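You operate a simulated robot arm through the tools that you are given. There is no shell and no other tool. Be economical: measure what you need, move in short steps, check, and stop when the job is done.

The job below is to be done with a simulated two-armed robot. You get a single attempt, and the scene is never put back.

## Task
Screw the cap back on the clear bottle. Then fetch the black tape reel from the second shelf from the bottom of the steel shelving and set it on the heat job card. Then push the upper drawer shut. Then push the orange-grip rack shut. Do these in the order given.

The check looks at the end state, three seconds after you hand in, the way a careful person would. Anything else that was tipped, shoved, dropped, spilled or broken makes it a failure. Lids that push on must go on centred and level and be pressed home; caps that screw on are set level and turned clockwise until they are tight.

## Robot
Two 7-joint arms with two-finger parallel grippers on one trunk, on a base that drives. Base frame: it is fixed to the floor where the robot stands at the start and does not move with it; the origin is under the middle of the robot, x ahead of it, y to its left, z up; the surface under the hand at the start is at about z = 780. Units: mm, degrees, N and s.
The left shoulder is at the start at [73, 174, 1184], the right one opposite. With the tool pointing down near the work surface each hand reaches from about 100 to 680 mm from the robot's upright axis, wherever it stands, measured 20 degrees to its own side. Places, roughly: black tape reel (6x6x3 cm) [-4300, -100, 800]; clear bottle (7x7x23 cm) [500, -200, 900]; heat job card [-5750, 1750, 1250]; orange-grip rack [-2300, 4700, 1600]; upper drawer [-4800, 0, 700]. Payload 3.6 kg a hand.
The tool frame of a hand sits at the grasp point between the pads (the TCP): z along the fingers, y along the line on which they close. The tips reach 30 mm beyond it. The gripper opens to 110 mm. The fingers are 20 mm wide and 10 mm thick; the gripper's body (48 by 112 mm) begins 55 mm behind the TCP.
Orientation is that of the tool frame in the base frame, as a unit quaternion [w, x, y, z]. With the fingers straight down and closing along the base's y, the tool's x points along the base's -x, its y along +y and its z along -z.

## Interface
- The arms move only by the tool nudge_tool. It takes "left_commands", "right_commands" or both (then of equal length, played together; a hand with none holds still); each is a list that holds one entry, the list of rows, each a list of 7 numbers: the shift along the base's x, y, z in units of 100 mm (1.0 is 100 mm), then the turn, a rotation vector about the base's x, y, z in units of 180 degrees (1.0 is 180 degrees), then the opening, from 0 (shut) to 1 (fully open). In form: [[[x, y, z, wx, wy, wz, fingers], ...]]. A call has 1 to 8 rows; each row is the pose to reach, as a shift and turn from the pose commanded when the call began. A call with a number of a shift or a turn outside -1 to 1 is refused whole. Each row takes 0.2 s and may step no farther than 50 mm and 8.6 degrees from the row before; otherwise, or with a gripper value out of range, the whole call is refused. Where a pose cannot be reached the arm comes as near as it can. A force on the tool above 40 N (or 10 N above the force at the start of the call, whichever is more), or a blocked arm, ends the call early, and 0.2 s more pass. The fingers move at their own pace (about 153 mm/s each) and stop on an object; they squeeze with about 37 N. The grip force told is the motor's: it shows also when the fingers shut on nothing. Time passes only in rows, and 0.2 s behind the last, so rows that repeat a pose let the fingers close. The reply holds the time, the measured pose of the TCP, the force on the tool along the base axes, the opening and the grip force, in the units named above and with some noise, with the torque about the TCP (base axes, N m) and any sound that the robot's microphone picked up, and new pictures: "pictures" is both (left out), scene, wrist or none (wrist: the cameras of the hands that moved).
- Cameras (640 x 400 px; columns grow to the right, rows downward): "scene" is now at [167.5, -6.8, 1358.8]; the picture's right is [-0.09, -1.00, 0.00], its down [-0.56, 0.05, -0.83] and it looks along [0.82, -0.08, -0.56] (base axes); focal length 233 px, centre (320, 200). "left" rides on the left gripper at [72, -17, -103] in its tool frame; the picture's right is [0.23, 0.97, 0.00], its down [-0.76, 0.18, -0.62] and it looks along [-0.61, 0.14, 0.78] (tool axes); focal length 222 px, centre (320, 200). "right" rides on the right gripper at [72, 17, -103] in its tool frame; the picture's right is [-0.23, 0.97, 0.00], its down [-0.76, -0.18, -0.62] and it looks along [-0.61, -0.14, 0.78] (tool axes); focal length 222 px, centre (320, 200). There is no depth. A picture from a camera that has moved, and an enlarged one, comes with that camera's place and axes in the base frame and with its lens.
- move_column(by): slides the trunk up (or, below 0, down) by that many mm; the arms and the scene camera ride with it, the base frame stays. It gives what a move gives, with no picture.
- roll_base(legs): drives the robot by 1 to 6 legs, each [ahead, left, turn to the left] in mm, mm and degrees, along the robot's own axes; the way and the turn of a leg run together, so that a leg with both is an arc; at most 1500 mm and 180 degrees a leg. The arms and the cameras ride along, it lands a little off, and it stops where it bumps. It gives what a move gives, and a new picture of the scene camera.
- turn_head(pan, tilt): turns the head with the scene camera to pan (to the left, within 86 degrees either way) and tilt (down, from -29 to 69), counted from straight ahead of the robot. It gives what a move gives, and a new picture of the scene camera.
- inspect(camera, box): a new picture of the part [left, top, right, bottom] of that camera's present view, enlarged. No time passes.
- close_job(): hands the job in; it is judged then, once.

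Go step by step. Nothing tells you exact positions but the pictures and the camera data: compare them with the known pose of the tool, close in by small moves and look again before you grip or let go. The budget is 165 turns and 260 pictures, counting those below and the enlarged ones. Unless the task says otherwise, let go and move clear before handing in.

The tools are called as a command line: name --argument value ..., lists and objects as JSON in quotes. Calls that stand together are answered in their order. nudge_tool: Moves the arms, as the interface text tells. Its arguments: {"type":"object","properties":{"left_commands":{"type":"array","items":{"type":"array","items":{"type":"array","items":{"type":"number"}}}},"right_commands":{"type":"array","items":{"type":"array","items":{"type":"array","items":{"type":"number"}}}},"pictures":{"type":"string","enum":["both","scene","wrist","none"]}},"required":[]} The other tools are called the same way: move_column (by) slides the trunk up or down; roll_base (legs) drives the base; turn_head (pan, tilt) turns the head that bears the scene camera; inspect (camera, box) takes an enlarged picture of a part of a camera's view; close_job () hands the job in.

At the start:

```text
time: 0.0
left_ee_pos: [396.0, 114.9, 1237.9]
left_orientation: [0.0, -0.002, 1.0, -0.001]
left_wrist_force: [0.8, -0.5, 0.5]
left_moment: [-0.01, -0.01, 0.0]
left_gripper_width: 109.8
left_grasp_force: 0.0
right_ee_pos: [358.7, -202.9, 1205.2]
right_orientation: [-0.001, 0.0, 1.0, 0.0]
right_wrist_force: [0.2, 0.4, 0.4]
right_moment: [0.0, 0.01, 0.0]
right_gripper_width: 109.9
right_grasp_force: 0.1
trunk travel left (down, up): [-300.0, 463.0]
robot x, y, heading: [-0.8, 1.3, 0.1]
head pan, tilt: [-5.3, 34.1]
```

scene: 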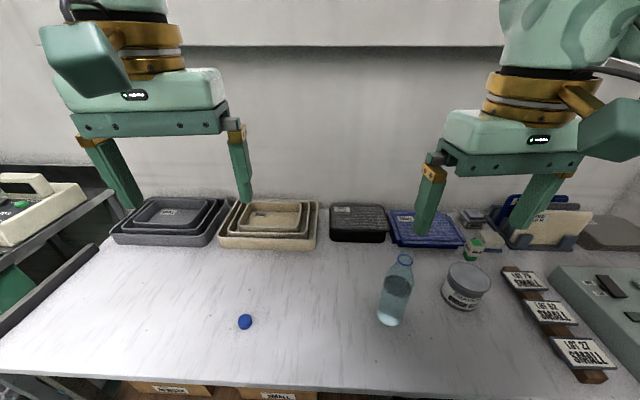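
right: 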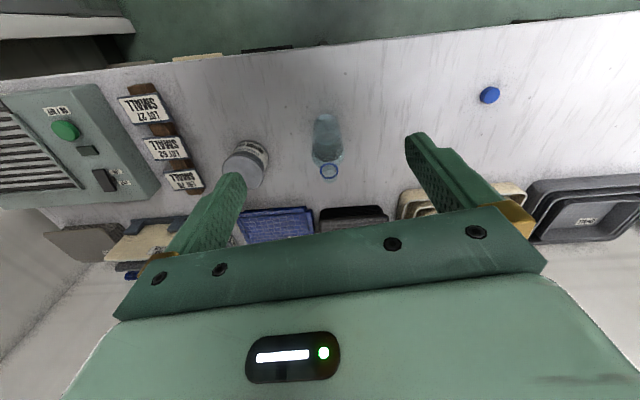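
left: 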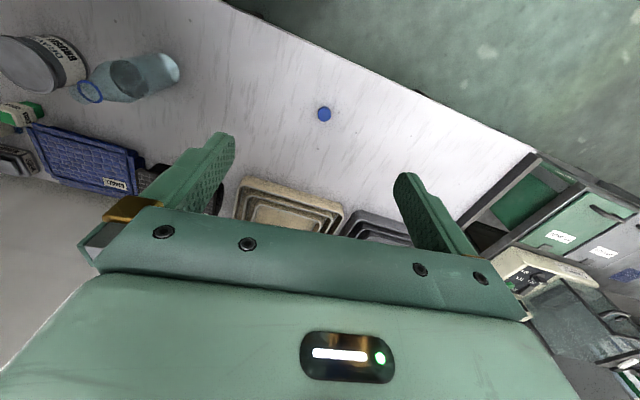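

I see the clear bottle, open, at about [475, -210] and its blue cap on the bench at about [488, 147]. First I look closer at both.

inspect --camera "scene" --box '[200, 230, 300, 350]'

inspect --camera "scene" --box '[340, 200, 520, 340]'

inspect --camera "left" --box '[270, 70, 380, 150]'

inspect --camera "right" --box '[270, 90, 390, 200]'

```text
3.33 times, centred on (250, 290) of scene
camera zoom: at [167.5, -6.8, 1358.8], right [-0.09, -1.0, 0.0], down [-0.56, 0.05, -0.83], along [0.82, -0.08, -0.56], focal length 776 px, centre (553, -100)
```

zoom: 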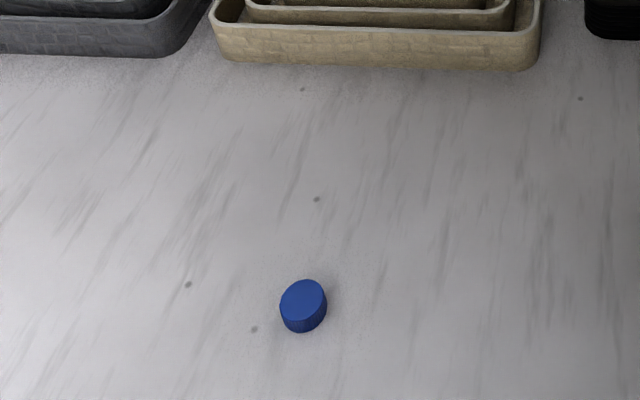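

```text
2.86 times, centred on (430, 270) of scene
camera zoom: at [167.5, -6.8, 1358.8], right [-0.09, -1.0, 0.0], down [-0.56, 0.05, -0.83], along [0.82, -0.08, -0.56], focal length 665 px, centre (6, 0)
```

zoom: 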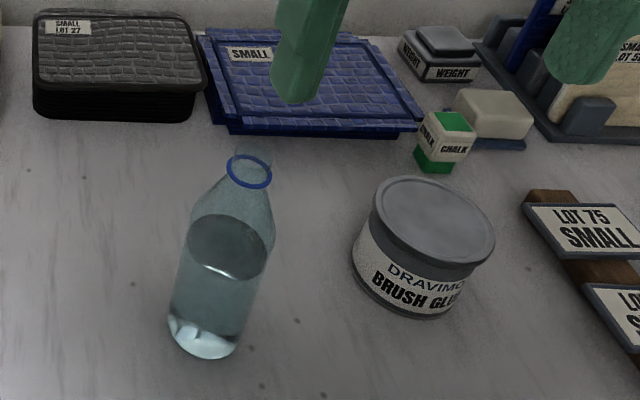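

```text
5.00 times, centred on (325, 110) of left
camera zoom: at [323.2, 98.6, 1341.2], right [-0.23, 0.97, 0.0], down [0.76, 0.18, 0.62], along [0.61, 0.14, -0.78], focal length 1111 px, centre (295, 650)
```

zoom: 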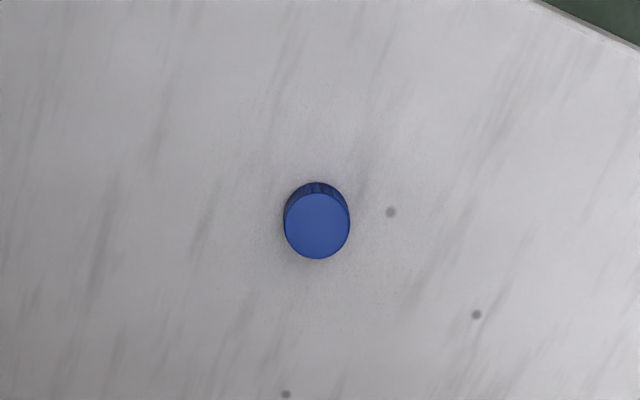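

```text
3.64 times, centred on (330, 145) of right
camera zoom: at [285.8, -186.0, 1307.8], right [0.23, 0.97, 0.0], down [0.76, -0.18, 0.62], along [0.61, -0.14, -0.78], focal length 808 px, centre (284, 400)
```

zoom: 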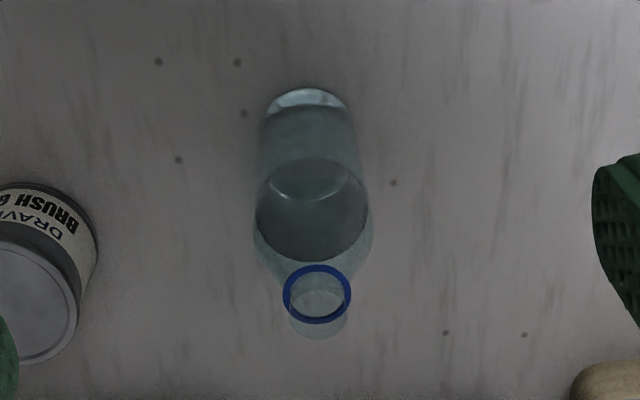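

The cap lies open side down at about [489, 146], 31 mm wide, and the bottle stands at about [485, -217] with its mouth near z = 1000. I shift the base to the right so that both hands reach the bottle well, then bring the left hand over the cap.

roll_base --legs '[[0, -130, 0]]'

```text
time: 1.3
left_ee_pos: [396.2, -16.5, 1237.4]
left_orientation: [0.0, -0.002, 1.0, -0.001]
left_wrist_force: [0.1, -0.7, 0.2]
left_moment: [0.08, 0.01, 0.0]
left_gripper_width: 110.0
left_grasp_force: 0.1
right_ee_pos: [358.1, -333.7, 1205.5]
right_orientation: [-0.001, 0.0, 1.0, 0.002]
right_wrist_force: [0.0, -0.9, 0.7]
right_moment: [-0.02, 0.04, 0.01]
right_gripper_width: 109.9
right_grasp_force: 0.1
trunk travel left (down, up): [-300.0, 463.0]
robot x, y, heading: [-3.2, -131.9, 0.1]
head pan, tilt: [-5.3, 34.1]
camera scene: at [167.5, -138.5, 1358.8], right [-0.09, -1.0, 0.0], down [-0.56, 0.05, -0.83], along [0.82, -0.08, -0.56], focal length 233 px, centre (320, 200)
```

scene: 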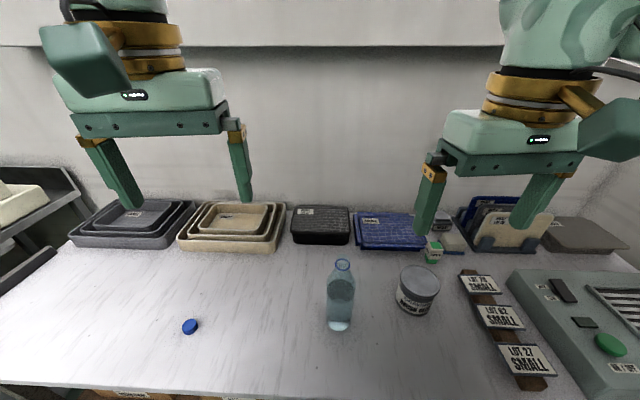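

The base moved cleanly. I now move the left hand toward above the cap and tilt the right hand forward for a side grasp of the bottle.

nudge_tool --left_commands '[[[0.12, 0.13, -0.12, 0, 0, 0, 1], [0.24, 0.26, -0.25, 0, 0, 0, 1], [0.36, 0.39, -0.38, 0, 0, 0, 1], [0.48, 0.52, -0.5, 0, 0, 0, 1], [0.6, 0.65, -0.63, 0, 0, 0, 1], [0.72, 0.78, -0.75, 0, 0, 0, 1], [0.84, 0.9, -0.88, 0, 0, 0, 1], [0.93, 1, -1, 0, 0, 0, 1]]]' --right_commands '[[[0, 0.12, -0.12, 0, -0.042, 0, 1], [0, 0.24, -0.25, 0, -0.084, 0, 1], [0, 0.36, -0.38, 0, -0.126, 0, 1], [0, 0.48, -0.5, 0, -0.168, 0, 1], [0, 0.6, -0.63, 0, -0.21, 0, 1], [0, 0.72, -0.75, 0, -0.252, 0, 1], [0, 0.84, -0.88, 0, -0.294, 0, 1], [0, 1, -1, 0, -0.336, 0, 1]]]' --pictures "none"

nudge_tool --left_commands '[[[0, 0.2, -0.25, 0, 0, 0, 1], [0, 0.4, -0.5, 0, 0, 0, 1], [0, 0.63, -0.75, 0, 0, 0, 1], [0, 0.63, -1, 0, 0, 0, 1]]]' --right_commands '[[[0, 0.05, -0.25, 0, 0, 0, 1], [0, 0.1, -0.5, 0, 0, 0, 1], [0, 0.17, -0.75, 0, 0, 0, 1], [0, 0.17, -1, 0, 0, 0, 1]]]'

```text
time: 3.1
left_ee_pos: [488.4, 88.0, 1136.6]
left_orientation: [0.001, -0.001, 1.0, -0.002]
left_wrist_force: [-0.2, 0.5, -0.6]
left_moment: [-0.01, -0.02, -0.02]
left_gripper_width: 110.1
left_grasp_force: 0.0
right_ee_pos: [394.8, -184.8, 1111.4]
right_orientation: [0.504, -0.001, 0.864, 0.0]
right_wrist_force: [0.7, 0.4, -1.0]
right_moment: [0.02, 0.02, -0.03]
right_gripper_width: 109.9
right_grasp_force: 0.1
right hand out of reach, approached as far as the arm can: row 5, 6, 7, 8
trunk travel left (down, up): [-300.0, 463.0]
robot x, y, heading: [-0.2, -128.1, 0.1]
head pan, tilt: [-5.3, 34.1]
```

```text
time: 4.1
left_ee_pos: [488.9, 148.1, 1036.1]
left_orientation: [-0.001, -0.002, 1.0, -0.001]
left_wrist_force: [0.1, 0.0, -0.2]
left_moment: [-0.01, -0.01, 0.04]
left_gripper_width: 109.8
left_grasp_force: 0.1
right_ee_pos: [401.5, -171.2, 1015.2]
right_orientation: [0.507, 0.012, 0.862, 0.002]
right_wrist_force: [0.2, -0.5, -0.4]
right_moment: [0.0, 0.0, -0.02]
right_gripper_width: 109.9
right_grasp_force: 0.1
trunk travel left (down, up): [-300.0, 463.0]
robot x, y, heading: [2.4, -132.2, 0.1]
head pan, tilt: [-5.3, 34.1]
camera scene: at [167.9, -136.7, 1358.7], right [-0.09, -1.0, 0.0], down [-0.56, 0.05, -0.83], along [0.82, -0.08, -0.56], focal length 233 px, centre (320, 200)
camera right: at [276.0, -152.5, 1000.6], right [0.13, 0.97, 0.21], down [-0.18, -0.19, 0.97], along [0.98, -0.16, 0.15], focal length 222 px, centre (320, 200)
camera left: at [416.0, 131.4, 1140.6], right [-0.23, 0.97, 0.0], down [0.76, 0.18, 0.62], along [0.61, 0.14, -0.78], focal length 222 px, centre (320, 200)
```

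scene: 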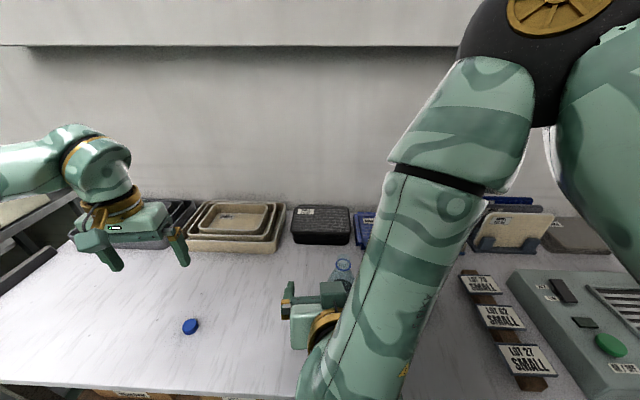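
right: 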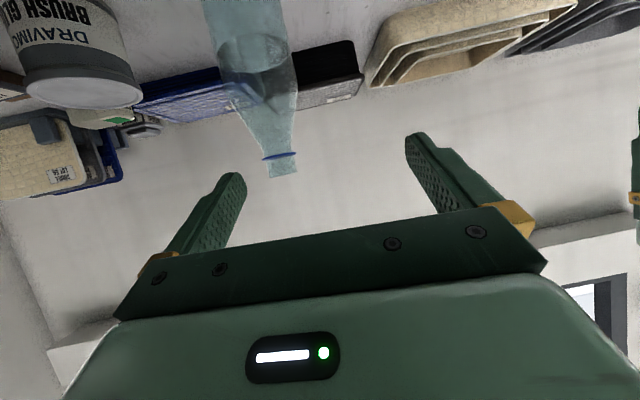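
left: 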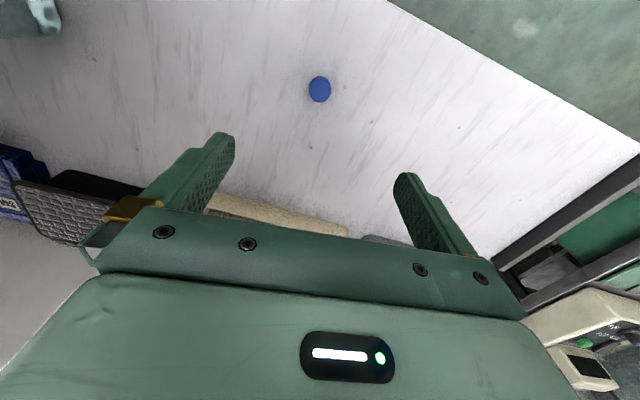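

The right view fixes the bottle's neck at about [485, -215], with its mouth at z ≈ 1002. The cap is at [487.5, 147]. I lower both hands.

nudge_tool --left_commands '[[[0, 0, -0.25, 0, 0, 0, 1], [0, 0, -0.5, 0, 0, 0, 1], [0, 0, -0.75, 0, 0, 0, 1], [0, -0.01, -1, 0, 0, 0, 0.8]]]' --right_commands '[[[-0.1, -0.15, -0.25, 0, 0, 0, 1], [-0.2, -0.3, -0.5, 0, 0, 0, 1], [-0.3, -0.45, -0.75, 0, 0, 0, 1], [-0.3, -0.45, -0.9, 0, 0, 0, 1]]]' --pictures "none"

nudge_tool --left_commands '[[[0, 0, -0.25, 0, 0, 0, 0.7], [0, 0, -0.5, 0, 0, 0, 0.6], [0, 0, -0.7, 0, 0, 0, 0.55], [0, 0, -0.85, 0, 0, 0, 0.55]]]'

```text
time: 5.3
left_ee_pos: [487.9, 147.0, 938.2]
left_orientation: [0.0, -0.002, 1.0, -0.001]
left_wrist_force: [0.1, -0.2, 0.0]
left_moment: [0.01, 0.0, 0.01]
left_gripper_width: 87.9
left_grasp_force: 0.0
right_ee_pos: [414.5, -184.0, 994.1]
right_orientation: [0.537, 0.038, 0.843, 0.01]
right_wrist_force: [-0.3, 0.3, -0.1]
right_moment: [0.02, 0.02, 0.0]
right_gripper_width: 109.9
right_grasp_force: 0.1
right hand out of reach, approached as far as the arm can: row 2, 3, 4
trunk travel left (down, up): [-300.0, 463.0]
robot x, y, heading: [2.1, -127.3, 0.3]
head pan, tilt: [-5.3, 34.1]
stopped in row 4 (right hand): the arm was blocked; the commanded pose is now the measured one
```

```text
time: 6.3
left_ee_pos: [489.5, 147.0, 850.9]
left_orientation: [0.0, -0.002, 1.0, -0.001]
left_wrist_force: [1.3, 0.2, -0.2]
left_moment: [0.01, 0.05, 0.0]
left_gripper_width: 60.6
left_grasp_force: 0.1
right_ee_pos: [413.5, -183.3, 992.7]
right_orientation: [0.536, 0.037, 0.843, 0.01]
right_wrist_force: [0.2, -0.2, -0.4]
right_moment: [0.01, 0.01, -0.02]
right_gripper_width: 109.8
right_grasp_force: 0.0
trunk travel left (down, up): [-300.0, 463.0]
robot x, y, heading: [1.9, -129.5, -0.0]
head pan, tilt: [-5.3, 34.1]
camera scene: at [167.7, -136.7, 1358.8], right [-0.09, -1.0, 0.0], down [-0.56, 0.05, -0.83], along [0.82, -0.08, -0.56], focal length 233 px, centre (320, 200)
camera left: at [416.4, 130.6, 955.3], right [-0.23, 0.97, 0.0], down [0.76, 0.18, 0.62], along [0.61, 0.14, -0.78], focal length 222 px, centre (320, 200)
```

scene: 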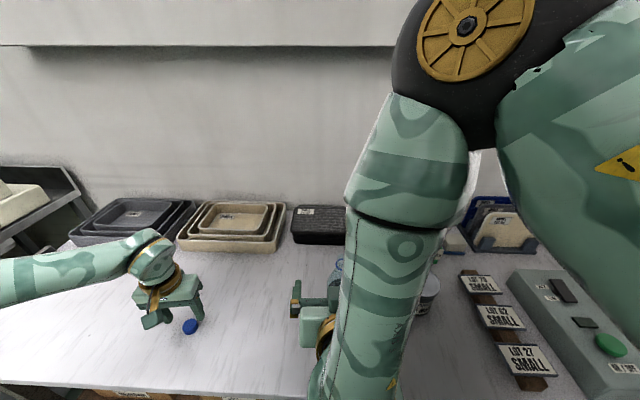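
left: 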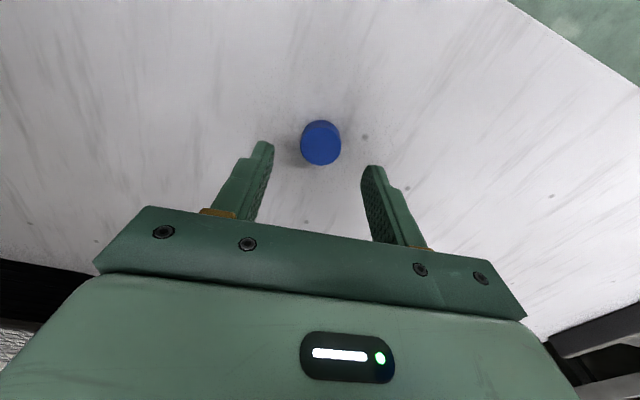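

The cap sits between the left fingers. I lower to the cap and close.

nudge_tool --left_commands '[[[-0.015, 0, -0.2, 0, 0, 0, 0.5], [-0.015, 0, -0.36, 0, 0, 0, 0.5], [-0.015, 0, -0.36, 0, 0, 0, 0.1], [-0.015, 0, -0.36, 0, 0, 0, 0.1], [-0.015, 0, -0.36, 0, 0, 0, 0.1]]]' --pictures "wrist"

```text
time: 7.5
left_ee_pos: [487.2, 146.4, 816.1]
left_orientation: [0.0, -0.001, 1.0, 0.0]
left_wrist_force: [-0.3, -0.1, 0.4]
left_moment: [0.05, 0.02, 0.0]
left_gripper_width: 29.1
left_grasp_force: 37.3
right_ee_pos: [414.0, -183.1, 993.8]
right_orientation: [0.536, 0.038, 0.843, 0.01]
right_wrist_force: [-0.9, 0.3, -0.3]
right_moment: [-0.02, -0.02, 0.03]
right_gripper_width: 110.3
right_grasp_force: 0.0
trunk travel left (down, up): [-300.0, 463.0]
robot x, y, heading: [0.1, -132.1, 0.2]
head pan, tilt: [-5.3, 34.1]
camera left: at [414.8, 130.5, 920.2], right [-0.23, 0.97, 0.0], down [0.76, 0.18, 0.62], along [0.61, 0.14, -0.78], focal length 222 px, centre (320, 200)
```

left: 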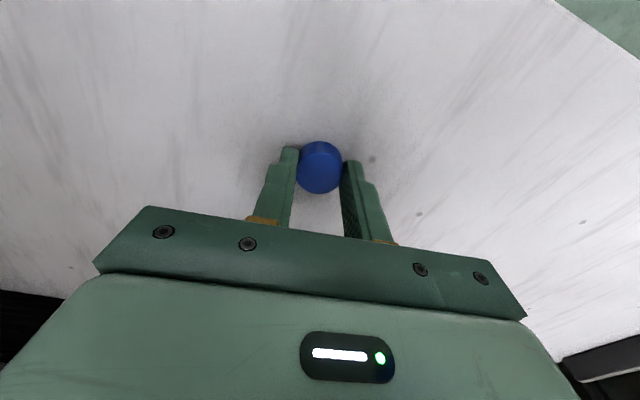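

The cap is held (29 mm). I lift it, then back the base off by 110 mm to give the right arm room for the forward grasp.

nudge_tool --left_commands '[[[0, 0, 0.15, 0, 0, 0, 0.1], [0, 0, 0.4, 0, 0, 0, 0.1], [0, 0, 0.7, 0, 0, 0, 0.1], [0, 0, 1, 0, 0, 0, 0.1]]]' --pictures "none"

nudge_tool --left_commands '[[[0, 0, 0.3, 0, 0, 0, 0.1], [0, -0.2, 0.6, 0, 0, 0, 0.1], [0, -0.4, 0.8, 0, 0, 0, 0.1], [0, -0.7, 1, 0, 0, 0, 0.1]]]' --pictures "none"

roll_base --legs '[[-110, 0, 0]]'

```text
time: 8.5
left_ee_pos: [487.9, 147.9, 916.6]
left_orientation: [0.0, -0.003, 1.0, -0.001]
left_wrist_force: [-0.2, 0.8, -0.5]
left_moment: [0.0, 0.01, -0.01]
left_gripper_width: 29.2
left_grasp_force: 36.6
right_ee_pos: [413.7, -182.9, 993.9]
right_orientation: [0.537, 0.038, 0.843, 0.009]
right_wrist_force: [0.9, -1.1, 0.0]
right_moment: [-0.02, -0.01, 0.01]
right_gripper_width: 109.8
right_grasp_force: 0.0
trunk travel left (down, up): [-300.0, 463.0]
robot x, y, heading: [1.3, -129.2, 0.1]
head pan, tilt: [-5.3, 34.1]
```

```text
time: 9.5
left_ee_pos: [486.2, 76.1, 1016.0]
left_orientation: [-0.001, -0.002, 1.0, 0.0]
left_wrist_force: [0.7, 0.0, 0.2]
left_moment: [0.03, 0.0, 0.0]
left_gripper_width: 28.8
left_grasp_force: 36.6
right_ee_pos: [413.9, -183.3, 993.0]
right_orientation: [0.537, 0.037, 0.843, 0.01]
right_wrist_force: [0.9, -0.3, 0.2]
right_moment: [0.03, -0.02, 0.03]
right_gripper_width: 110.3
right_grasp_force: 0.1
trunk travel left (down, up): [-300.0, 463.0]
robot x, y, heading: [2.0, -130.1, 0.1]
head pan, tilt: [-5.3, 34.1]
```

```text
time: 10.7
left_ee_pos: [375.8, 76.0, 1018.2]
left_orientation: [0.001, -0.002, 1.0, -0.002]
left_wrist_force: [-0.1, -0.4, 0.2]
left_moment: [-0.01, -0.06, 0.08]
left_gripper_width: 29.2
left_grasp_force: 36.9
right_ee_pos: [302.7, -182.4, 994.5]
right_orientation: [0.537, 0.038, 0.842, 0.01]
right_wrist_force: [-0.6, 0.5, -0.8]
right_moment: [0.0, 0.01, -0.04]
right_gripper_width: 109.8
right_grasp_force: 0.0
trunk travel left (down, up): [-300.0, 463.0]
robot x, y, heading: [-111.2, -131.7, -0.0]
head pan, tilt: [-5.3, 34.1]
camera scene: at [56.3, -136.7, 1359.0], right [-0.09, -1.0, 0.0], down [-0.56, 0.05, -0.83], along [0.82, -0.08, -0.56], focal length 233 px, centre (320, 200)
```

scene: 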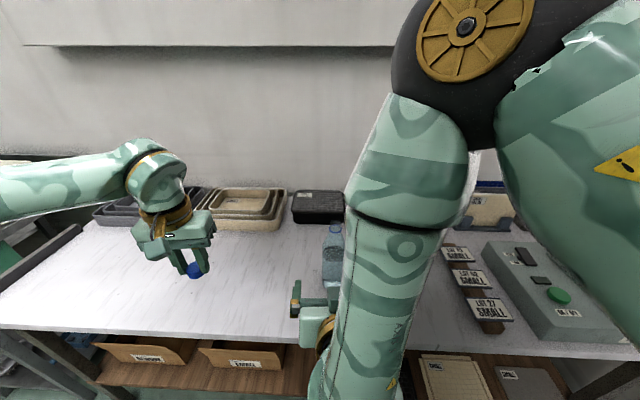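

The bench's front edge is at about x = 326. I move the right hand to just before the bottle, squared up.

nudge_tool --right_commands '[[[0.2, -0.08, -0.15, -0.005, 0, 0.004, 1], [0.4, -0.17, -0.35, -0.009, 0, 0.008, 1], [0.6, -0.26, -0.55, -0.014, 0, 0.013, 1], [0.77, -0.34, -0.74, -0.018, 0, 0.017, 1]]]' --pictures "both"

```text
time: 11.7
left_ee_pos: [376.8, 76.6, 1015.2]
left_orientation: [0.0, -0.002, 1.0, -0.001]
left_wrist_force: [0.4, -0.2, 0.7]
left_moment: [0.04, -0.01, -0.02]
left_gripper_width: 29.3
left_grasp_force: 37.0
right_ee_pos: [360.3, -160.1, 969.7]
right_orientation: [0.535, 0.003, 0.845, -0.002]
right_wrist_force: [-0.2, 0.0, -0.8]
right_moment: [-0.01, 0.0, -0.05]
right_gripper_width: 109.9
right_grasp_force: 0.0
right hand out of reach, approached as far as the arm can: row 1, 2, 3, 4
trunk travel left (down, up): [-300.0, 463.0]
robot x, y, heading: [-111.7, -133.0, -0.1]
head pan, tilt: [-5.3, 34.1]
camera scene: at [58.1, -136.9, 1358.8], right [-0.09, -1.0, 0.0], down [-0.56, 0.05, -0.83], along [0.82, -0.08, -0.56], focal length 233 px, centre (320, 200)
camera right: at [235.1, -142.0, 947.1], right [0.1, 0.97, 0.21], down [-0.24, -0.18, 0.95], along [0.97, -0.15, 0.21], focal length 222 px, centre (320, 200)
```

scene: 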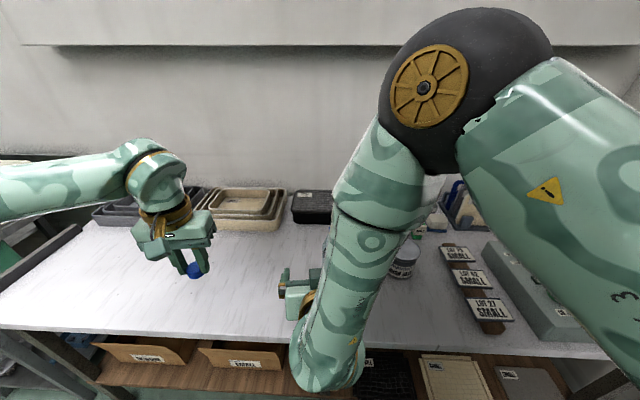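
right: 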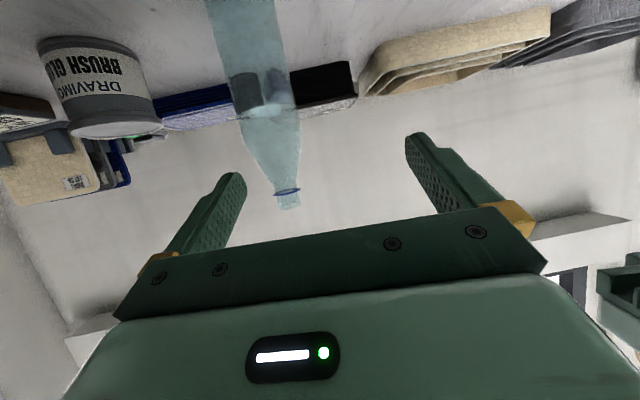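

The right arm folds too tightly at this height. A lower trunk and a grasp from front-right should solve it, so I first raise both hands and yaw the right one by 35 degrees.

nudge_tool --left_commands '[[[0, 0, 0.2, 0, 0, 0, 0.1], [0, 0, 0.4, 0, 0, 0, 0.1], [0, 0, 0.6, 0, 0, 0, 0.1], [0, 0, 0.8, 0, 0, 0, 0.1], [0, 0, 1, 0, 0, 0, 0.1]]]' --right_commands '[[[-0.1, -0.1, 0.2, 0, 0, 0.04, 1], [-0.2, -0.2, 0.4, 0, 0, 0.08, 1], [-0.3, -0.3, 0.6, 0, 0, 0.12, 1], [-0.4, -0.4, 0.8, 0, 0, 0.16, 1], [-0.5, -0.5, 1, 0, 0, 0.2, 1]]]' --pictures "none"

nudge_tool --left_commands '[[[0, 0, 0.25, 0, 0, 0, 0.1], [0, 0, 0.5, 0, 0, 0, 0.1], [0, 0, 0.75, 0, 0, 0, 0.1], [0, 0, 1, 0, 0, 0, 0.1]]]' --right_commands '[[[0, -0.2, 0.25, 0, 0, 0, 1], [0, -0.4, 0.5, 0, 0, 0, 1], [0, -0.6, 0.75, 0, 0, 0, 1], [0, -0.8, 1, 0, 0, 0, 1]]]' --pictures "none"

move_column --by -200

```text
time: 13.1
left_ee_pos: [378.7, 74.7, 1118.5]
left_orientation: [0.0, -0.002, 1.0, 0.0]
left_wrist_force: [0.0, -0.5, 0.3]
left_moment: [0.03, 0.02, 0.04]
left_gripper_width: 29.1
left_grasp_force: 37.0
right_ee_pos: [321.4, -152.2, 1090.9]
right_orientation: [0.457, -0.303, 0.796, 0.255]
right_wrist_force: [0.7, 0.5, -0.2]
right_moment: [-0.01, 0.0, 0.01]
right_gripper_width: 109.9
right_grasp_force: 0.1
right hand out of reach, approached as far as the arm can: row 1, 2, 3, 4, 5
trunk travel left (down, up): [-300.0, 463.0]
robot x, y, heading: [-109.5, -127.3, -0.2]
head pan, tilt: [-5.3, 34.1]
stopped in row 5 (right hand): the arm was blocked; the commanded pose is now the measured one
```

```text
time: 14.1
left_ee_pos: [375.9, 77.0, 1218.1]
left_orientation: [0.0, -0.003, 1.0, -0.001]
left_wrist_force: [0.6, -0.5, 0.0]
left_moment: [-0.02, -0.01, 0.04]
left_gripper_width: 29.3
left_grasp_force: 37.2
right_ee_pos: [321.9, -229.6, 1192.1]
right_orientation: [0.456, -0.305, 0.796, 0.255]
right_wrist_force: [0.2, -0.4, 1.3]
right_moment: [-0.02, 0.0, -0.01]
right_gripper_width: 110.2
right_grasp_force: 0.0
trunk travel left (down, up): [-300.0, 463.0]
robot x, y, heading: [-108.6, -135.8, -0.2]
head pan, tilt: [-5.3, 34.1]
```

```text
time: 16.2
left_ee_pos: [375.9, 76.0, 1018.9]
left_orientation: [0.001, -0.002, 1.0, -0.001]
left_wrist_force: [-0.1, -0.2, 0.3]
left_moment: [0.01, -0.03, 0.0]
left_gripper_width: 29.1
left_grasp_force: 36.9
right_ee_pos: [374.6, -229.3, 930.5]
right_orientation: [0.386, -0.282, 0.832, 0.281]
right_wrist_force: [-0.4, -0.6, 0.0]
right_moment: [0.01, 0.0, -0.02]
right_gripper_width: 110.1
right_grasp_force: 0.1
trunk travel left (down, up): [-100.0, 663.0]
robot x, y, heading: [-106.1, -132.6, 0.2]
head pan, tilt: [-5.3, 34.1]
```

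The lower trunk let the right arm move in. I square the right hand to a 45-degree approach and set it 120 mm before the bottle, then look.

nudge_tool --right_commands '[[[0.0, -0.3, 0, -0.007, -0.031, -0.002, 1], [0.15, -0.5, 0, -0.014, -0.062, -0.005, 1], [0.3, -0.58, 0, -0.021, -0.092, -0.007, 1], [0.39, -0.58, -0.05, -0.021, -0.092, -0.007, 1]]]' --pictures "both"

```text
time: 17.2
left_ee_pos: [376.8, 76.5, 1017.4]
left_orientation: [0.0, -0.003, 1.0, -0.001]
left_wrist_force: [0.3, 0.1, -0.7]
left_moment: [0.0, -0.02, -0.01]
left_gripper_width: 29.0
left_grasp_force: 37.2
right_ee_pos: [413.9, -286.2, 925.6]
right_orientation: [0.497, -0.322, 0.78, 0.204]
right_wrist_force: [-0.7, -0.3, -0.9]
right_moment: [-0.01, 0.0, 0.04]
right_gripper_width: 109.9
right_grasp_force: 0.1
right hand out of reach, approached as far as the arm can: row 1, 2
trunk travel left (down, up): [-100.0, 663.0]
robot x, y, heading: [-109.3, -129.9, -0.2]
head pan, tilt: [-5.3, 34.1]
camera scene: at [165.1, -136.7, 1149.4], right [-0.09, -1.0, 0.0], down [-0.56, 0.05, -0.83], along [0.82, -0.08, -0.56], focal length 233 px, centre (320, 200)
camera right: at [313.9, -363.4, 902.8], right [-0.62, 0.76, 0.2], down [-0.05, -0.29, 0.95], along [0.78, 0.58, 0.22], focal length 222 px, centre (320, 200)
```

scene: 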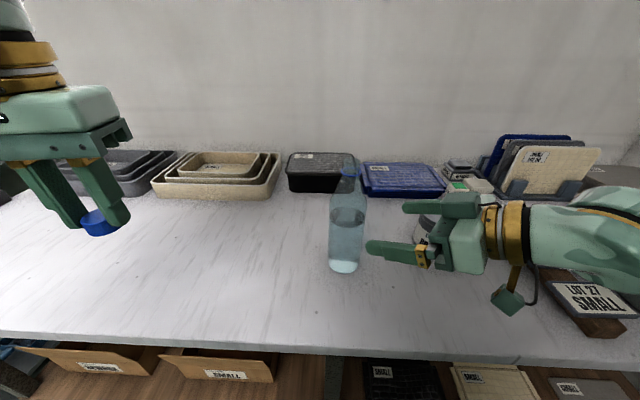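
right: 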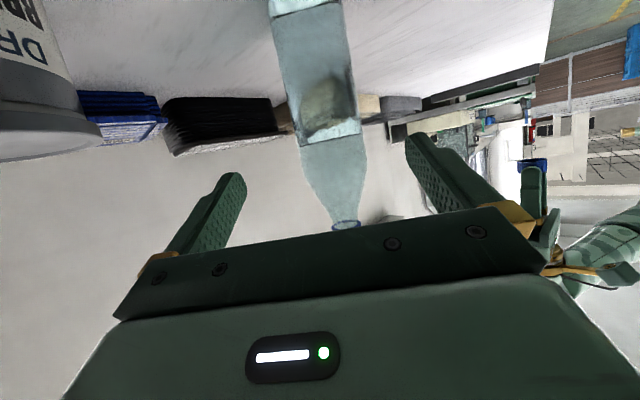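

The bottle is centred between the right fingers by this view. I advance along the finger direction and look before closing.

nudge_tool --right_commands '[[[0.15, 0.15, -0.14, 0, 0, 0, 1], [0.3, 0.3, -0.28, 0, 0, 0, 1], [0.45, 0.45, -0.42, 0, 0, 0, 1], [0.6, 0.6, -0.55, 0, 0, 0, 1], [0.7, 0.7, -0.65, 0, 0, 0, 1]]]' --pictures "both"

```text
time: 18.4
left_ee_pos: [377.8, 76.3, 1017.3]
left_orientation: [0.0, -0.003, 1.0, 0.0]
left_wrist_force: [-1.6, 0.4, 0.3]
left_moment: [0.02, -0.03, -0.08]
left_gripper_width: 28.9
left_grasp_force: 36.7
right_ee_pos: [484.1, -216.2, 859.6]
right_orientation: [0.496, -0.322, 0.781, 0.204]
right_wrist_force: [0.3, -0.3, 1.3]
right_moment: [-0.03, 0.01, 0.04]
right_gripper_width: 110.1
right_grasp_force: 0.1
trunk travel left (down, up): [-100.0, 663.0]
robot x, y, heading: [-108.7, -129.0, 0.0]
head pan, tilt: [-5.3, 34.1]
camera scene: at [165.2, -136.6, 1149.4], right [-0.09, -1.0, 0.0], down [-0.56, 0.05, -0.83], along [0.82, -0.08, -0.56], focal length 233 px, centre (320, 200)
camera right: at [383.9, -292.7, 837.8], right [-0.62, 0.76, 0.2], down [-0.05, -0.29, 0.95], along [0.78, 0.58, 0.22], focal length 222 px, centre (320, 200)
```

scene: 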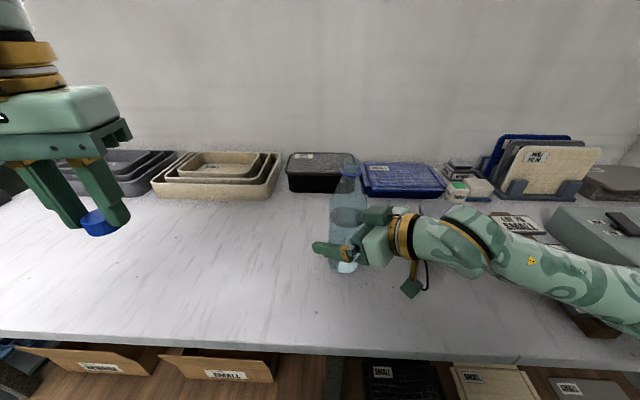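
right: 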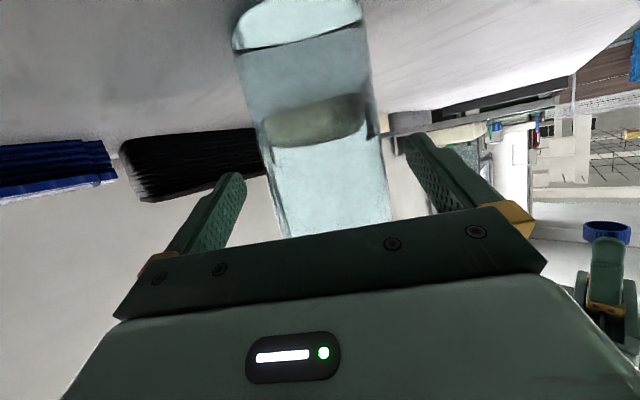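

The bottle stands centred between the fingers, so I close on it gently while holding the pose.

nudge_tool --right_commands '[[[0, 0, 0, 0, 0, 0, 0.8], [0, 0, 0, 0, 0, 0, 0.7], [0, 0, 0, 0, 0, 0, 0.6], [0, 0, 0, 0, 0, 0, 0.5], [0, 0, 0, 0, 0, 0, 0.5]]]' --pictures "both"

```text
time: 19.6
left_ee_pos: [376.7, 76.8, 1017.8]
left_orientation: [0.001, -0.003, 1.0, 0.0]
left_wrist_force: [-0.8, -0.1, 0.6]
left_moment: [0.03, -0.01, -0.01]
left_gripper_width: 29.1
left_grasp_force: 37.3
right_ee_pos: [483.7, -215.7, 861.5]
right_orientation: [0.495, -0.323, 0.78, 0.205]
right_wrist_force: [0.2, 0.3, 0.0]
right_moment: [-0.03, -0.1, 0.03]
right_gripper_width: 61.2
right_grasp_force: 37.3
trunk travel left (down, up): [-100.0, 663.0]
robot x, y, heading: [-107.3, -130.6, 0.1]
head pan, tilt: [-5.3, 34.1]
camera scene: at [165.1, -136.7, 1149.4], right [-0.09, -1.0, 0.0], down [-0.56, 0.05, -0.83], along [0.82, -0.08, -0.56], focal length 233 px, centre (320, 200)
camera right: at [383.8, -292.9, 838.1], right [-0.62, 0.76, 0.2], down [-0.05, -0.3, 0.95], along [0.78, 0.58, 0.22], focal length 222 px, centre (320, 200)
```

scene: 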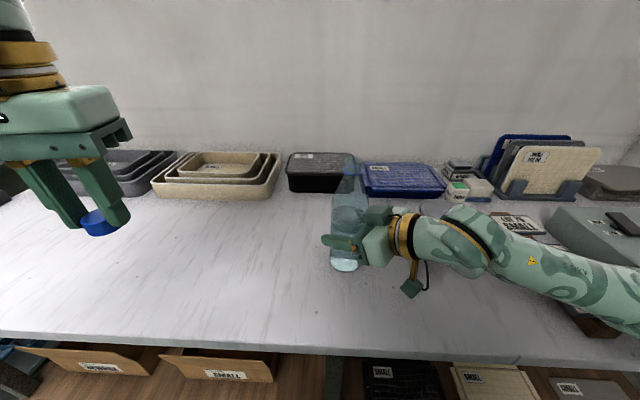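
right: 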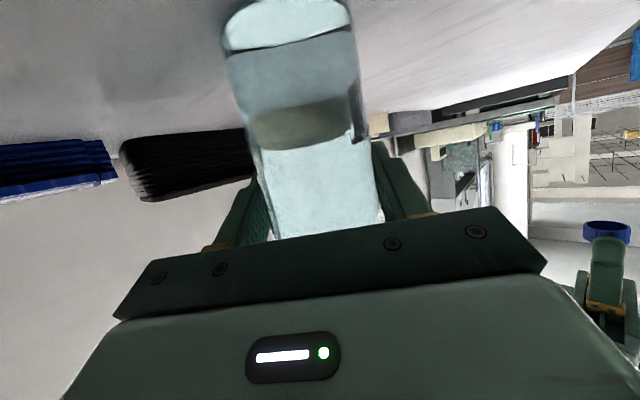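

The bottle is held at 61 mm. Now the left hand carries the cap above the mouth, pre-turned counter-clockwise by 60 degrees.

nudge_tool --left_commands '[[[0, 0, 0.3, 0, 0, 0.04, 0.1], [0.1, 0, 0.6, 0, 0, 0.08, 0.1], [0.25, -0.2, 0.7, 0, 0, 0.12, 0.1], [0.4, -0.4, 0.7, 0, 0, 0.16, 0.1], [0.55, -0.6, 0.7, 0, 0, 0.2, 0.1], [0.7, -0.8, 0.7, 0, 0, 0.24, 0.1], [0.85, -1, 0.7, 0, 0, 0.28, 0.1], [1, -1, 0.7, 0, 0, 0.32, 0.1]]]' --pictures "none"

nudge_tool --left_commands '[[[0.02, -0.25, 0, 0, 0, 0, 0.1], [0.05, -0.5, 0, 0, 0, 0, 0.1], [0.08, -0.75, 0, 0, 0, 0, 0.1], [0.08, -1, 0, 0, 0, 0, 0.1]]]' --pictures "none"

nudge_tool --left_commands '[[[0, -0.3, 0, 0, 0, 0, 0.1], [0, -0.6, 0, 0, 0, 0, 0.1], [0, -0.9, 0, 0, 0, 0, 0.1]]]' --pictures "both"

```text
time: 21.4
left_ee_pos: [477.0, -24.0, 1088.0]
left_orientation: [0.001, -0.485, 0.875, 0.0]
left_wrist_force: [-0.1, 0.7, 0.3]
left_moment: [0.01, 0.0, -0.01]
left_gripper_width: 29.0
left_grasp_force: 37.1
right_ee_pos: [485.1, -216.5, 861.1]
right_orientation: [0.496, -0.322, 0.78, 0.205]
right_wrist_force: [0.6, 0.0, -0.3]
right_moment: [-0.05, -0.04, 0.04]
right_gripper_width: 61.5
right_grasp_force: 37.3
trunk travel left (down, up): [-100.0, 663.0]
robot x, y, heading: [-111.8, -132.7, 0.0]
head pan, tilt: [-5.3, 34.1]
```

```text
time: 22.4
left_ee_pos: [484.7, -123.2, 1086.5]
left_orientation: [0.001, -0.484, 0.875, 0.0]
left_wrist_force: [-0.5, -0.8, -0.8]
left_moment: [-0.02, 0.0, 0.01]
left_gripper_width: 28.9
left_grasp_force: 37.1
right_ee_pos: [484.3, -217.2, 860.2]
right_orientation: [0.496, -0.322, 0.78, 0.204]
right_wrist_force: [-0.1, -1.1, -0.2]
right_moment: [-0.17, 0.03, 0.02]
right_gripper_width: 61.4
right_grasp_force: 36.8
trunk travel left (down, up): [-100.0, 663.0]
robot x, y, heading: [-109.4, -133.5, -0.0]
head pan, tilt: [-5.3, 34.1]
```

```text
time: 23.2
left_ee_pos: [479.7, -189.0, 1077.1]
left_orientation: [0.0, -0.484, 0.875, 0.0]
left_wrist_force: [-0.7, -0.1, 0.0]
left_moment: [0.01, 0.0, 0.0]
left_gripper_width: 29.0
left_grasp_force: 36.9
left hand out of reach, approached as far as the arm can: row 2, 3
right_ee_pos: [482.9, -216.2, 859.8]
right_orientation: [0.496, -0.322, 0.78, 0.205]
right_wrist_force: [0.8, 1.1, 0.8]
right_moment: [0.05, 0.01, 0.0]
right_gripper_width: 61.4
right_grasp_force: 36.9
trunk travel left (down, up): [-100.0, 663.0]
robot x, y, heading: [-112.4, -132.6, 0.3]
head pan, tilt: [-5.3, 34.1]
camera scene: at [165.1, -136.7, 1149.4], right [-0.09, -1.0, 0.0], down [-0.56, 0.05, -0.83], along [0.82, -0.08, -0.56], focal length 233 px, centre (320, 200)
camera left: at [455.3, -258.6, 1181.9], right [-0.95, 0.32, 0.0], down [0.25, 0.74, 0.62], along [0.2, 0.59, -0.78], focal length 222 px, centre (320, 200)
```

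scene: 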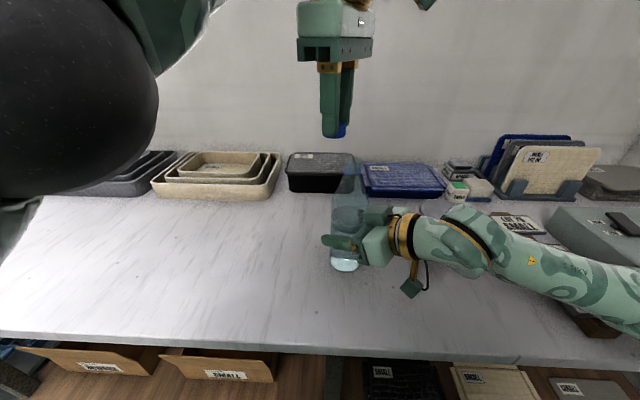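
left: 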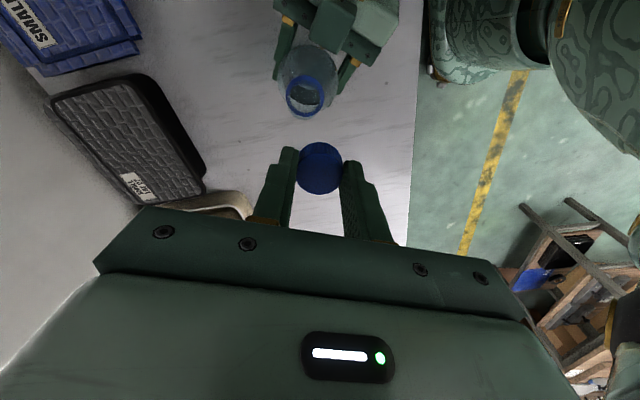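

The left hand falls about 25 mm short of the bottle. The right hand can carry the bottle 50 mm to the left, lifted by a few mm, and set it back down.

nudge_tool --right_commands '[[[0, 0, 0.04, 0, 0, 0, 0.5], [-0.03, 0.1, 0.04, 0, 0, 0, 0.5], [-0.07, 0.22, 0.04, 0, 0, 0, 0.5], [-0.11, 0.34, 0.04, 0, 0, 0, 0.5], [-0.15, 0.44, 0.04, 0, 0, 0, 0.5], [-0.15, 0.5, 0.04, 0, 0, 0, 0.5], [-0.15, 0.5, 0.0, 0, 0, 0, 0.5]]]' --left_commands '[[[0, 0, 0, 0, 0, 0, 0.1], [0, 0, 0, 0, 0, 0, 0.1], [0, 0, 0, 0, 0, 0, 0.1], [0, 0, 0, 0, 0, 0, 0.1], [0, 0, 0, 0, 0, 0, 0.1], [0, 0, 0, 0, 0, 0, 0.1], [0, 0, 0, 0, 0, 0, 0.1]]]' --pictures "both"

```text
time: 24.8
left_ee_pos: [479.2, -188.6, 1077.7]
left_orientation: [0.001, -0.484, 0.875, -0.001]
left_wrist_force: [0.3, 0.3, 0.0]
left_moment: [0.05, 0.05, -0.04]
left_gripper_width: 29.0
left_grasp_force: 37.0
right_ee_pos: [470.3, -167.5, 860.0]
right_orientation: [0.496, -0.322, 0.78, 0.204]
right_wrist_force: [-0.9, 0.3, -3.2]
right_moment: [-0.03, -0.06, 0.04]
right_gripper_width: 61.4
right_grasp_force: 37.0
trunk travel left (down, up): [-100.0, 663.0]
robot x, y, heading: [-111.2, -131.2, 0.4]
head pan, tilt: [-5.3, 34.1]
camera scene: at [165.3, -136.9, 1149.4], right [-0.09, -1.0, 0.0], down [-0.56, 0.05, -0.83], along [0.82, -0.08, -0.56], focal length 233 px, centre (320, 200)
camera right: at [369.1, -243.7, 838.1], right [-0.62, 0.76, 0.21], down [-0.05, -0.3, 0.95], along [0.78, 0.58, 0.22], focal length 222 px, centre (320, 200)
camera left: at [455.6, -258.5, 1182.0], right [-0.95, 0.33, 0.0], down [0.25, 0.74, 0.62], along [0.2, 0.59, -0.78], focal length 222 px, centre (320, 200)
```

scene: 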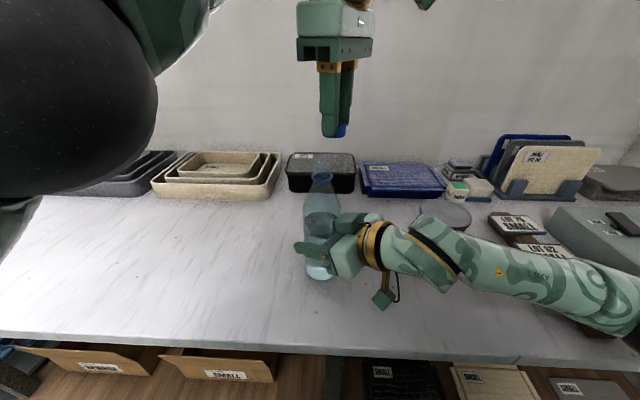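
right: 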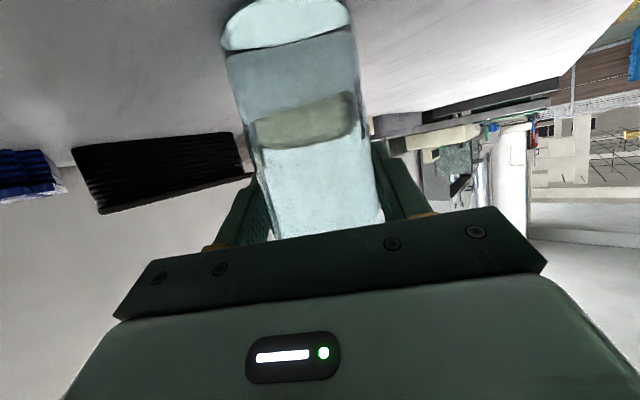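
left: 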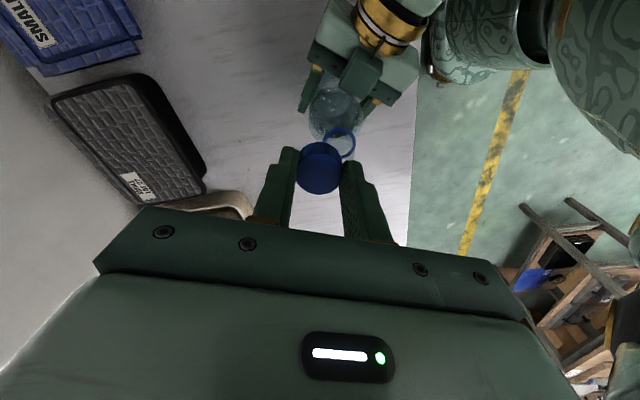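

The bottle stands upright at about [470, -167]. I zoom in to measure the mouth against the cap.

inspect --camera "left" --box '[260, 70, 400, 210]'

inspect --camera "scene" --box '[270, 100, 390, 280]'

```text
2.86 times, centred on (330, 140) of left
camera zoom: at [455.6, -258.5, 1182.0], right [-0.95, 0.33, 0.0], down [0.25, 0.74, 0.62], along [0.2, 0.59, -0.78], focal length 635 px, centre (291, 371)
```

zoom: 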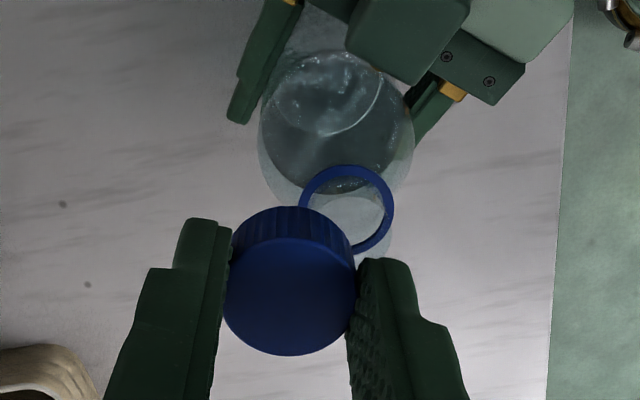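

```text
2.22 times, centred on (330, 190) of scene
camera zoom: at [165.3, -136.9, 1149.4], right [-0.09, -1.0, 0.0], down [-0.56, 0.05, -0.83], along [0.82, -0.08, -0.56], focal length 517 px, centre (298, 222)
```

zoom: 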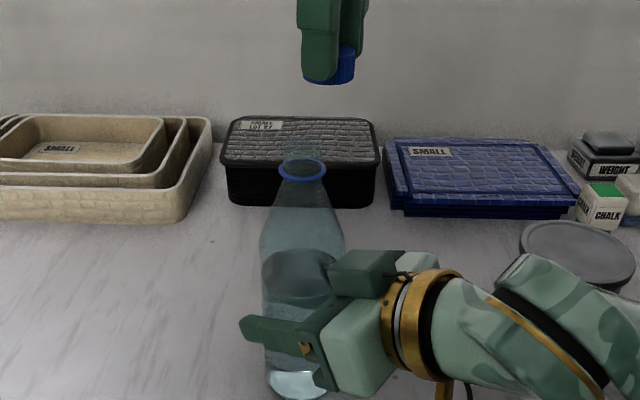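

The ring's centre is at about [469, -168] and the cap's lower rim is 36 mm below the TCP. I centre the cap over the mouth, 9 mm above it, and check.

nudge_tool --left_commands '[[[-0.05, 0.1, 0, 0, 0, 0, 0.1], [-0.105, 0.208, 0, 0, 0, 0, 0.1], [-0.105, 0.208, -0.16, 0, 0, 0, 0.1], [-0.105, 0.208, -0.32, 0, 0, 0, 0.1]]]' --pictures "none"

inspect --camera "left" --box '[260, 70, 400, 210]'

inspect --camera "scene" --box '[270, 110, 370, 210]'

```text
time: 25.8
left_ee_pos: [469.9, -169.4, 1045.6]
left_orientation: [0.0, -0.485, 0.875, -0.001]
left_wrist_force: [0.7, 0.0, -0.7]
left_moment: [0.02, 0.01, 0.03]
left_gripper_width: 29.0
left_grasp_force: 37.1
right_ee_pos: [470.8, -167.0, 860.3]
right_orientation: [0.496, -0.322, 0.78, 0.205]
right_wrist_force: [0.9, 0.1, -2.6]
right_moment: [-0.02, 0.0, 0.03]
right_gripper_width: 61.7
right_grasp_force: 36.8
trunk travel left (down, up): [-100.0, 663.0]
robot x, y, heading: [-110.1, -129.4, 0.1]
head pan, tilt: [-5.3, 34.1]
```

```text
2.86 times, centred on (330, 140) of left
camera zoom: at [445.1, -237.7, 1149.7], right [-0.95, 0.33, 0.0], down [0.25, 0.74, 0.62], along [0.2, 0.59, -0.78], focal length 635 px, centre (291, 371)
```

zoom: 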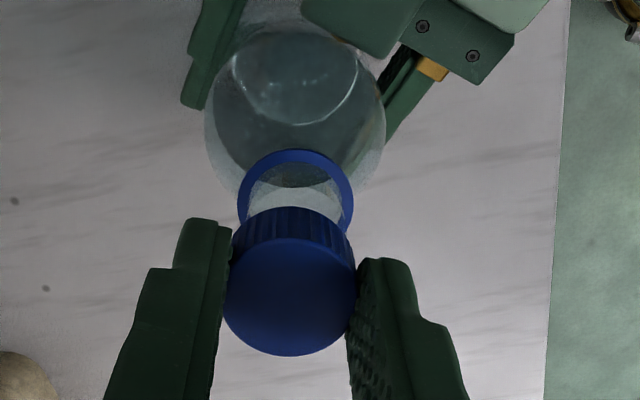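

```text
4.00 times, centred on (320, 160) of scene
camera zoom: at [165.3, -136.8, 1149.4], right [-0.09, -1.0, 0.0], down [-0.56, 0.05, -0.83], along [0.82, -0.08, -0.56], focal length 931 px, centre (320, 360)
```

zoom: 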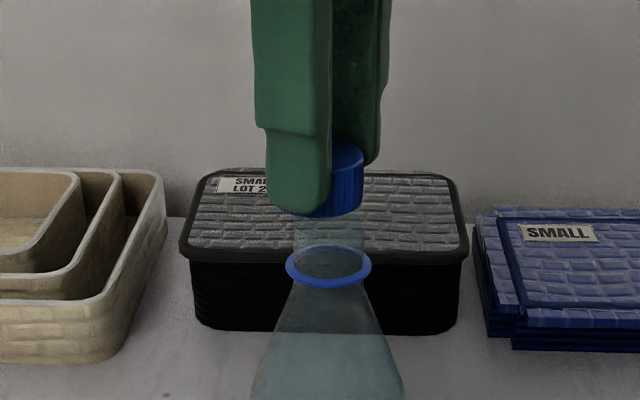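

Cap and mouth line up within about 1 mm. I shift 1 mm and lower slowly onto the thread.

nudge_tool --left_commands '[[[-0.012, 0.004, -0.03, 0, 0, 0, 0.1], [-0.012, 0.004, -0.06, 0, 0, 0, 0.1], [-0.012, 0.004, -0.09, 0, 0, 0, 0.1], [-0.012, 0.004, -0.11, 0, 0, 0, 0.1]]]' --pictures "none"

inspect --camera "scene" --box '[270, 110, 370, 210]'

```text
time: 26.8
left_ee_pos: [468.4, -166.9, 1038.5]
left_orientation: [0.002, -0.484, 0.875, -0.004]
left_wrist_force: [1.3, -2.1, 25.9]
left_moment: [-0.31, 0.11, 0.01]
left_gripper_width: 29.3
left_grasp_force: 36.8
right_ee_pos: [469.6, -168.0, 860.9]
right_orientation: [0.495, -0.323, 0.78, 0.205]
right_wrist_force: [3.7, 2.1, -11.7]
right_moment: [0.23, -0.78, -0.05]
right_gripper_width: 61.3
right_grasp_force: 37.4
trunk travel left (down, up): [-100.0, 663.0]
robot x, y, heading: [-109.3, -129.6, -0.1]
head pan, tilt: [-5.3, 34.1]
```

```text
4.00 times, centred on (320, 160) of scene
camera zoom: at [164.3, -136.7, 1150.0], right [-0.09, -1.0, 0.0], down [-0.56, 0.05, -0.83], along [0.82, -0.08, -0.56], focal length 931 px, centre (320, 360)
```

zoom: 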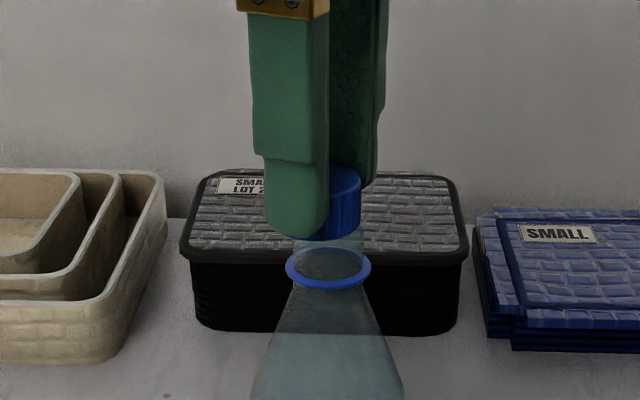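

Contact at TCP z = 1038.5. The moment says the rim touches on the -x, -y side, so the cap sits slightly off; I lift, shift by about [-1, -2] mm and lower again lightly.

nudge_tool --left_commands '[[[0, 0, 0.08, 0, 0, 0, 0.1], [-0.01, -0.02, 0.08, 0, 0, 0, 0.1], [-0.01, -0.02, 0.05, 0, 0, 0, 0.1], [-0.01, -0.02, 0.025, 0, 0, 0, 0.1], [-0.01, -0.02, 0.01, 0, 0, 0, 0.1]]]' --pictures "none"

inspect --camera "left" --box '[260, 70, 400, 210]'

```text
time: 28.0
left_ee_pos: [467.5, -168.6, 1037.5]
left_orientation: [0.002, -0.484, 0.875, -0.003]
left_wrist_force: [0.0, -1.7, 16.6]
left_moment: [-0.18, 0.09, 0.03]
left_gripper_width: 29.0
left_grasp_force: 37.1
right_ee_pos: [469.6, -168.6, 860.4]
right_orientation: [0.496, -0.322, 0.781, 0.204]
right_wrist_force: [3.8, 2.1, -8.1]
right_moment: [0.26, -0.4, -0.08]
right_gripper_width: 61.7
right_grasp_force: 36.9
trunk travel left (down, up): [-100.0, 663.0]
robot x, y, heading: [-112.8, -132.1, -0.2]
head pan, tilt: [-5.3, 34.1]
```

```text
2.86 times, centred on (330, 140) of left
camera zoom: at [443.0, -238.6, 1142.1], right [-0.95, 0.32, 0.0], down [0.25, 0.74, 0.62], along [0.2, 0.59, -0.78], focal length 635 px, centre (291, 371)
```

zoom: 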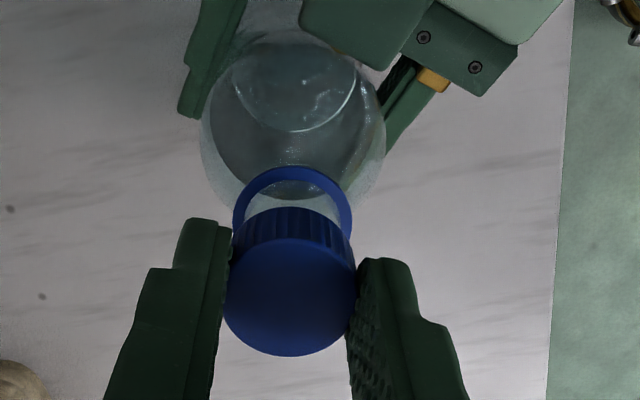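

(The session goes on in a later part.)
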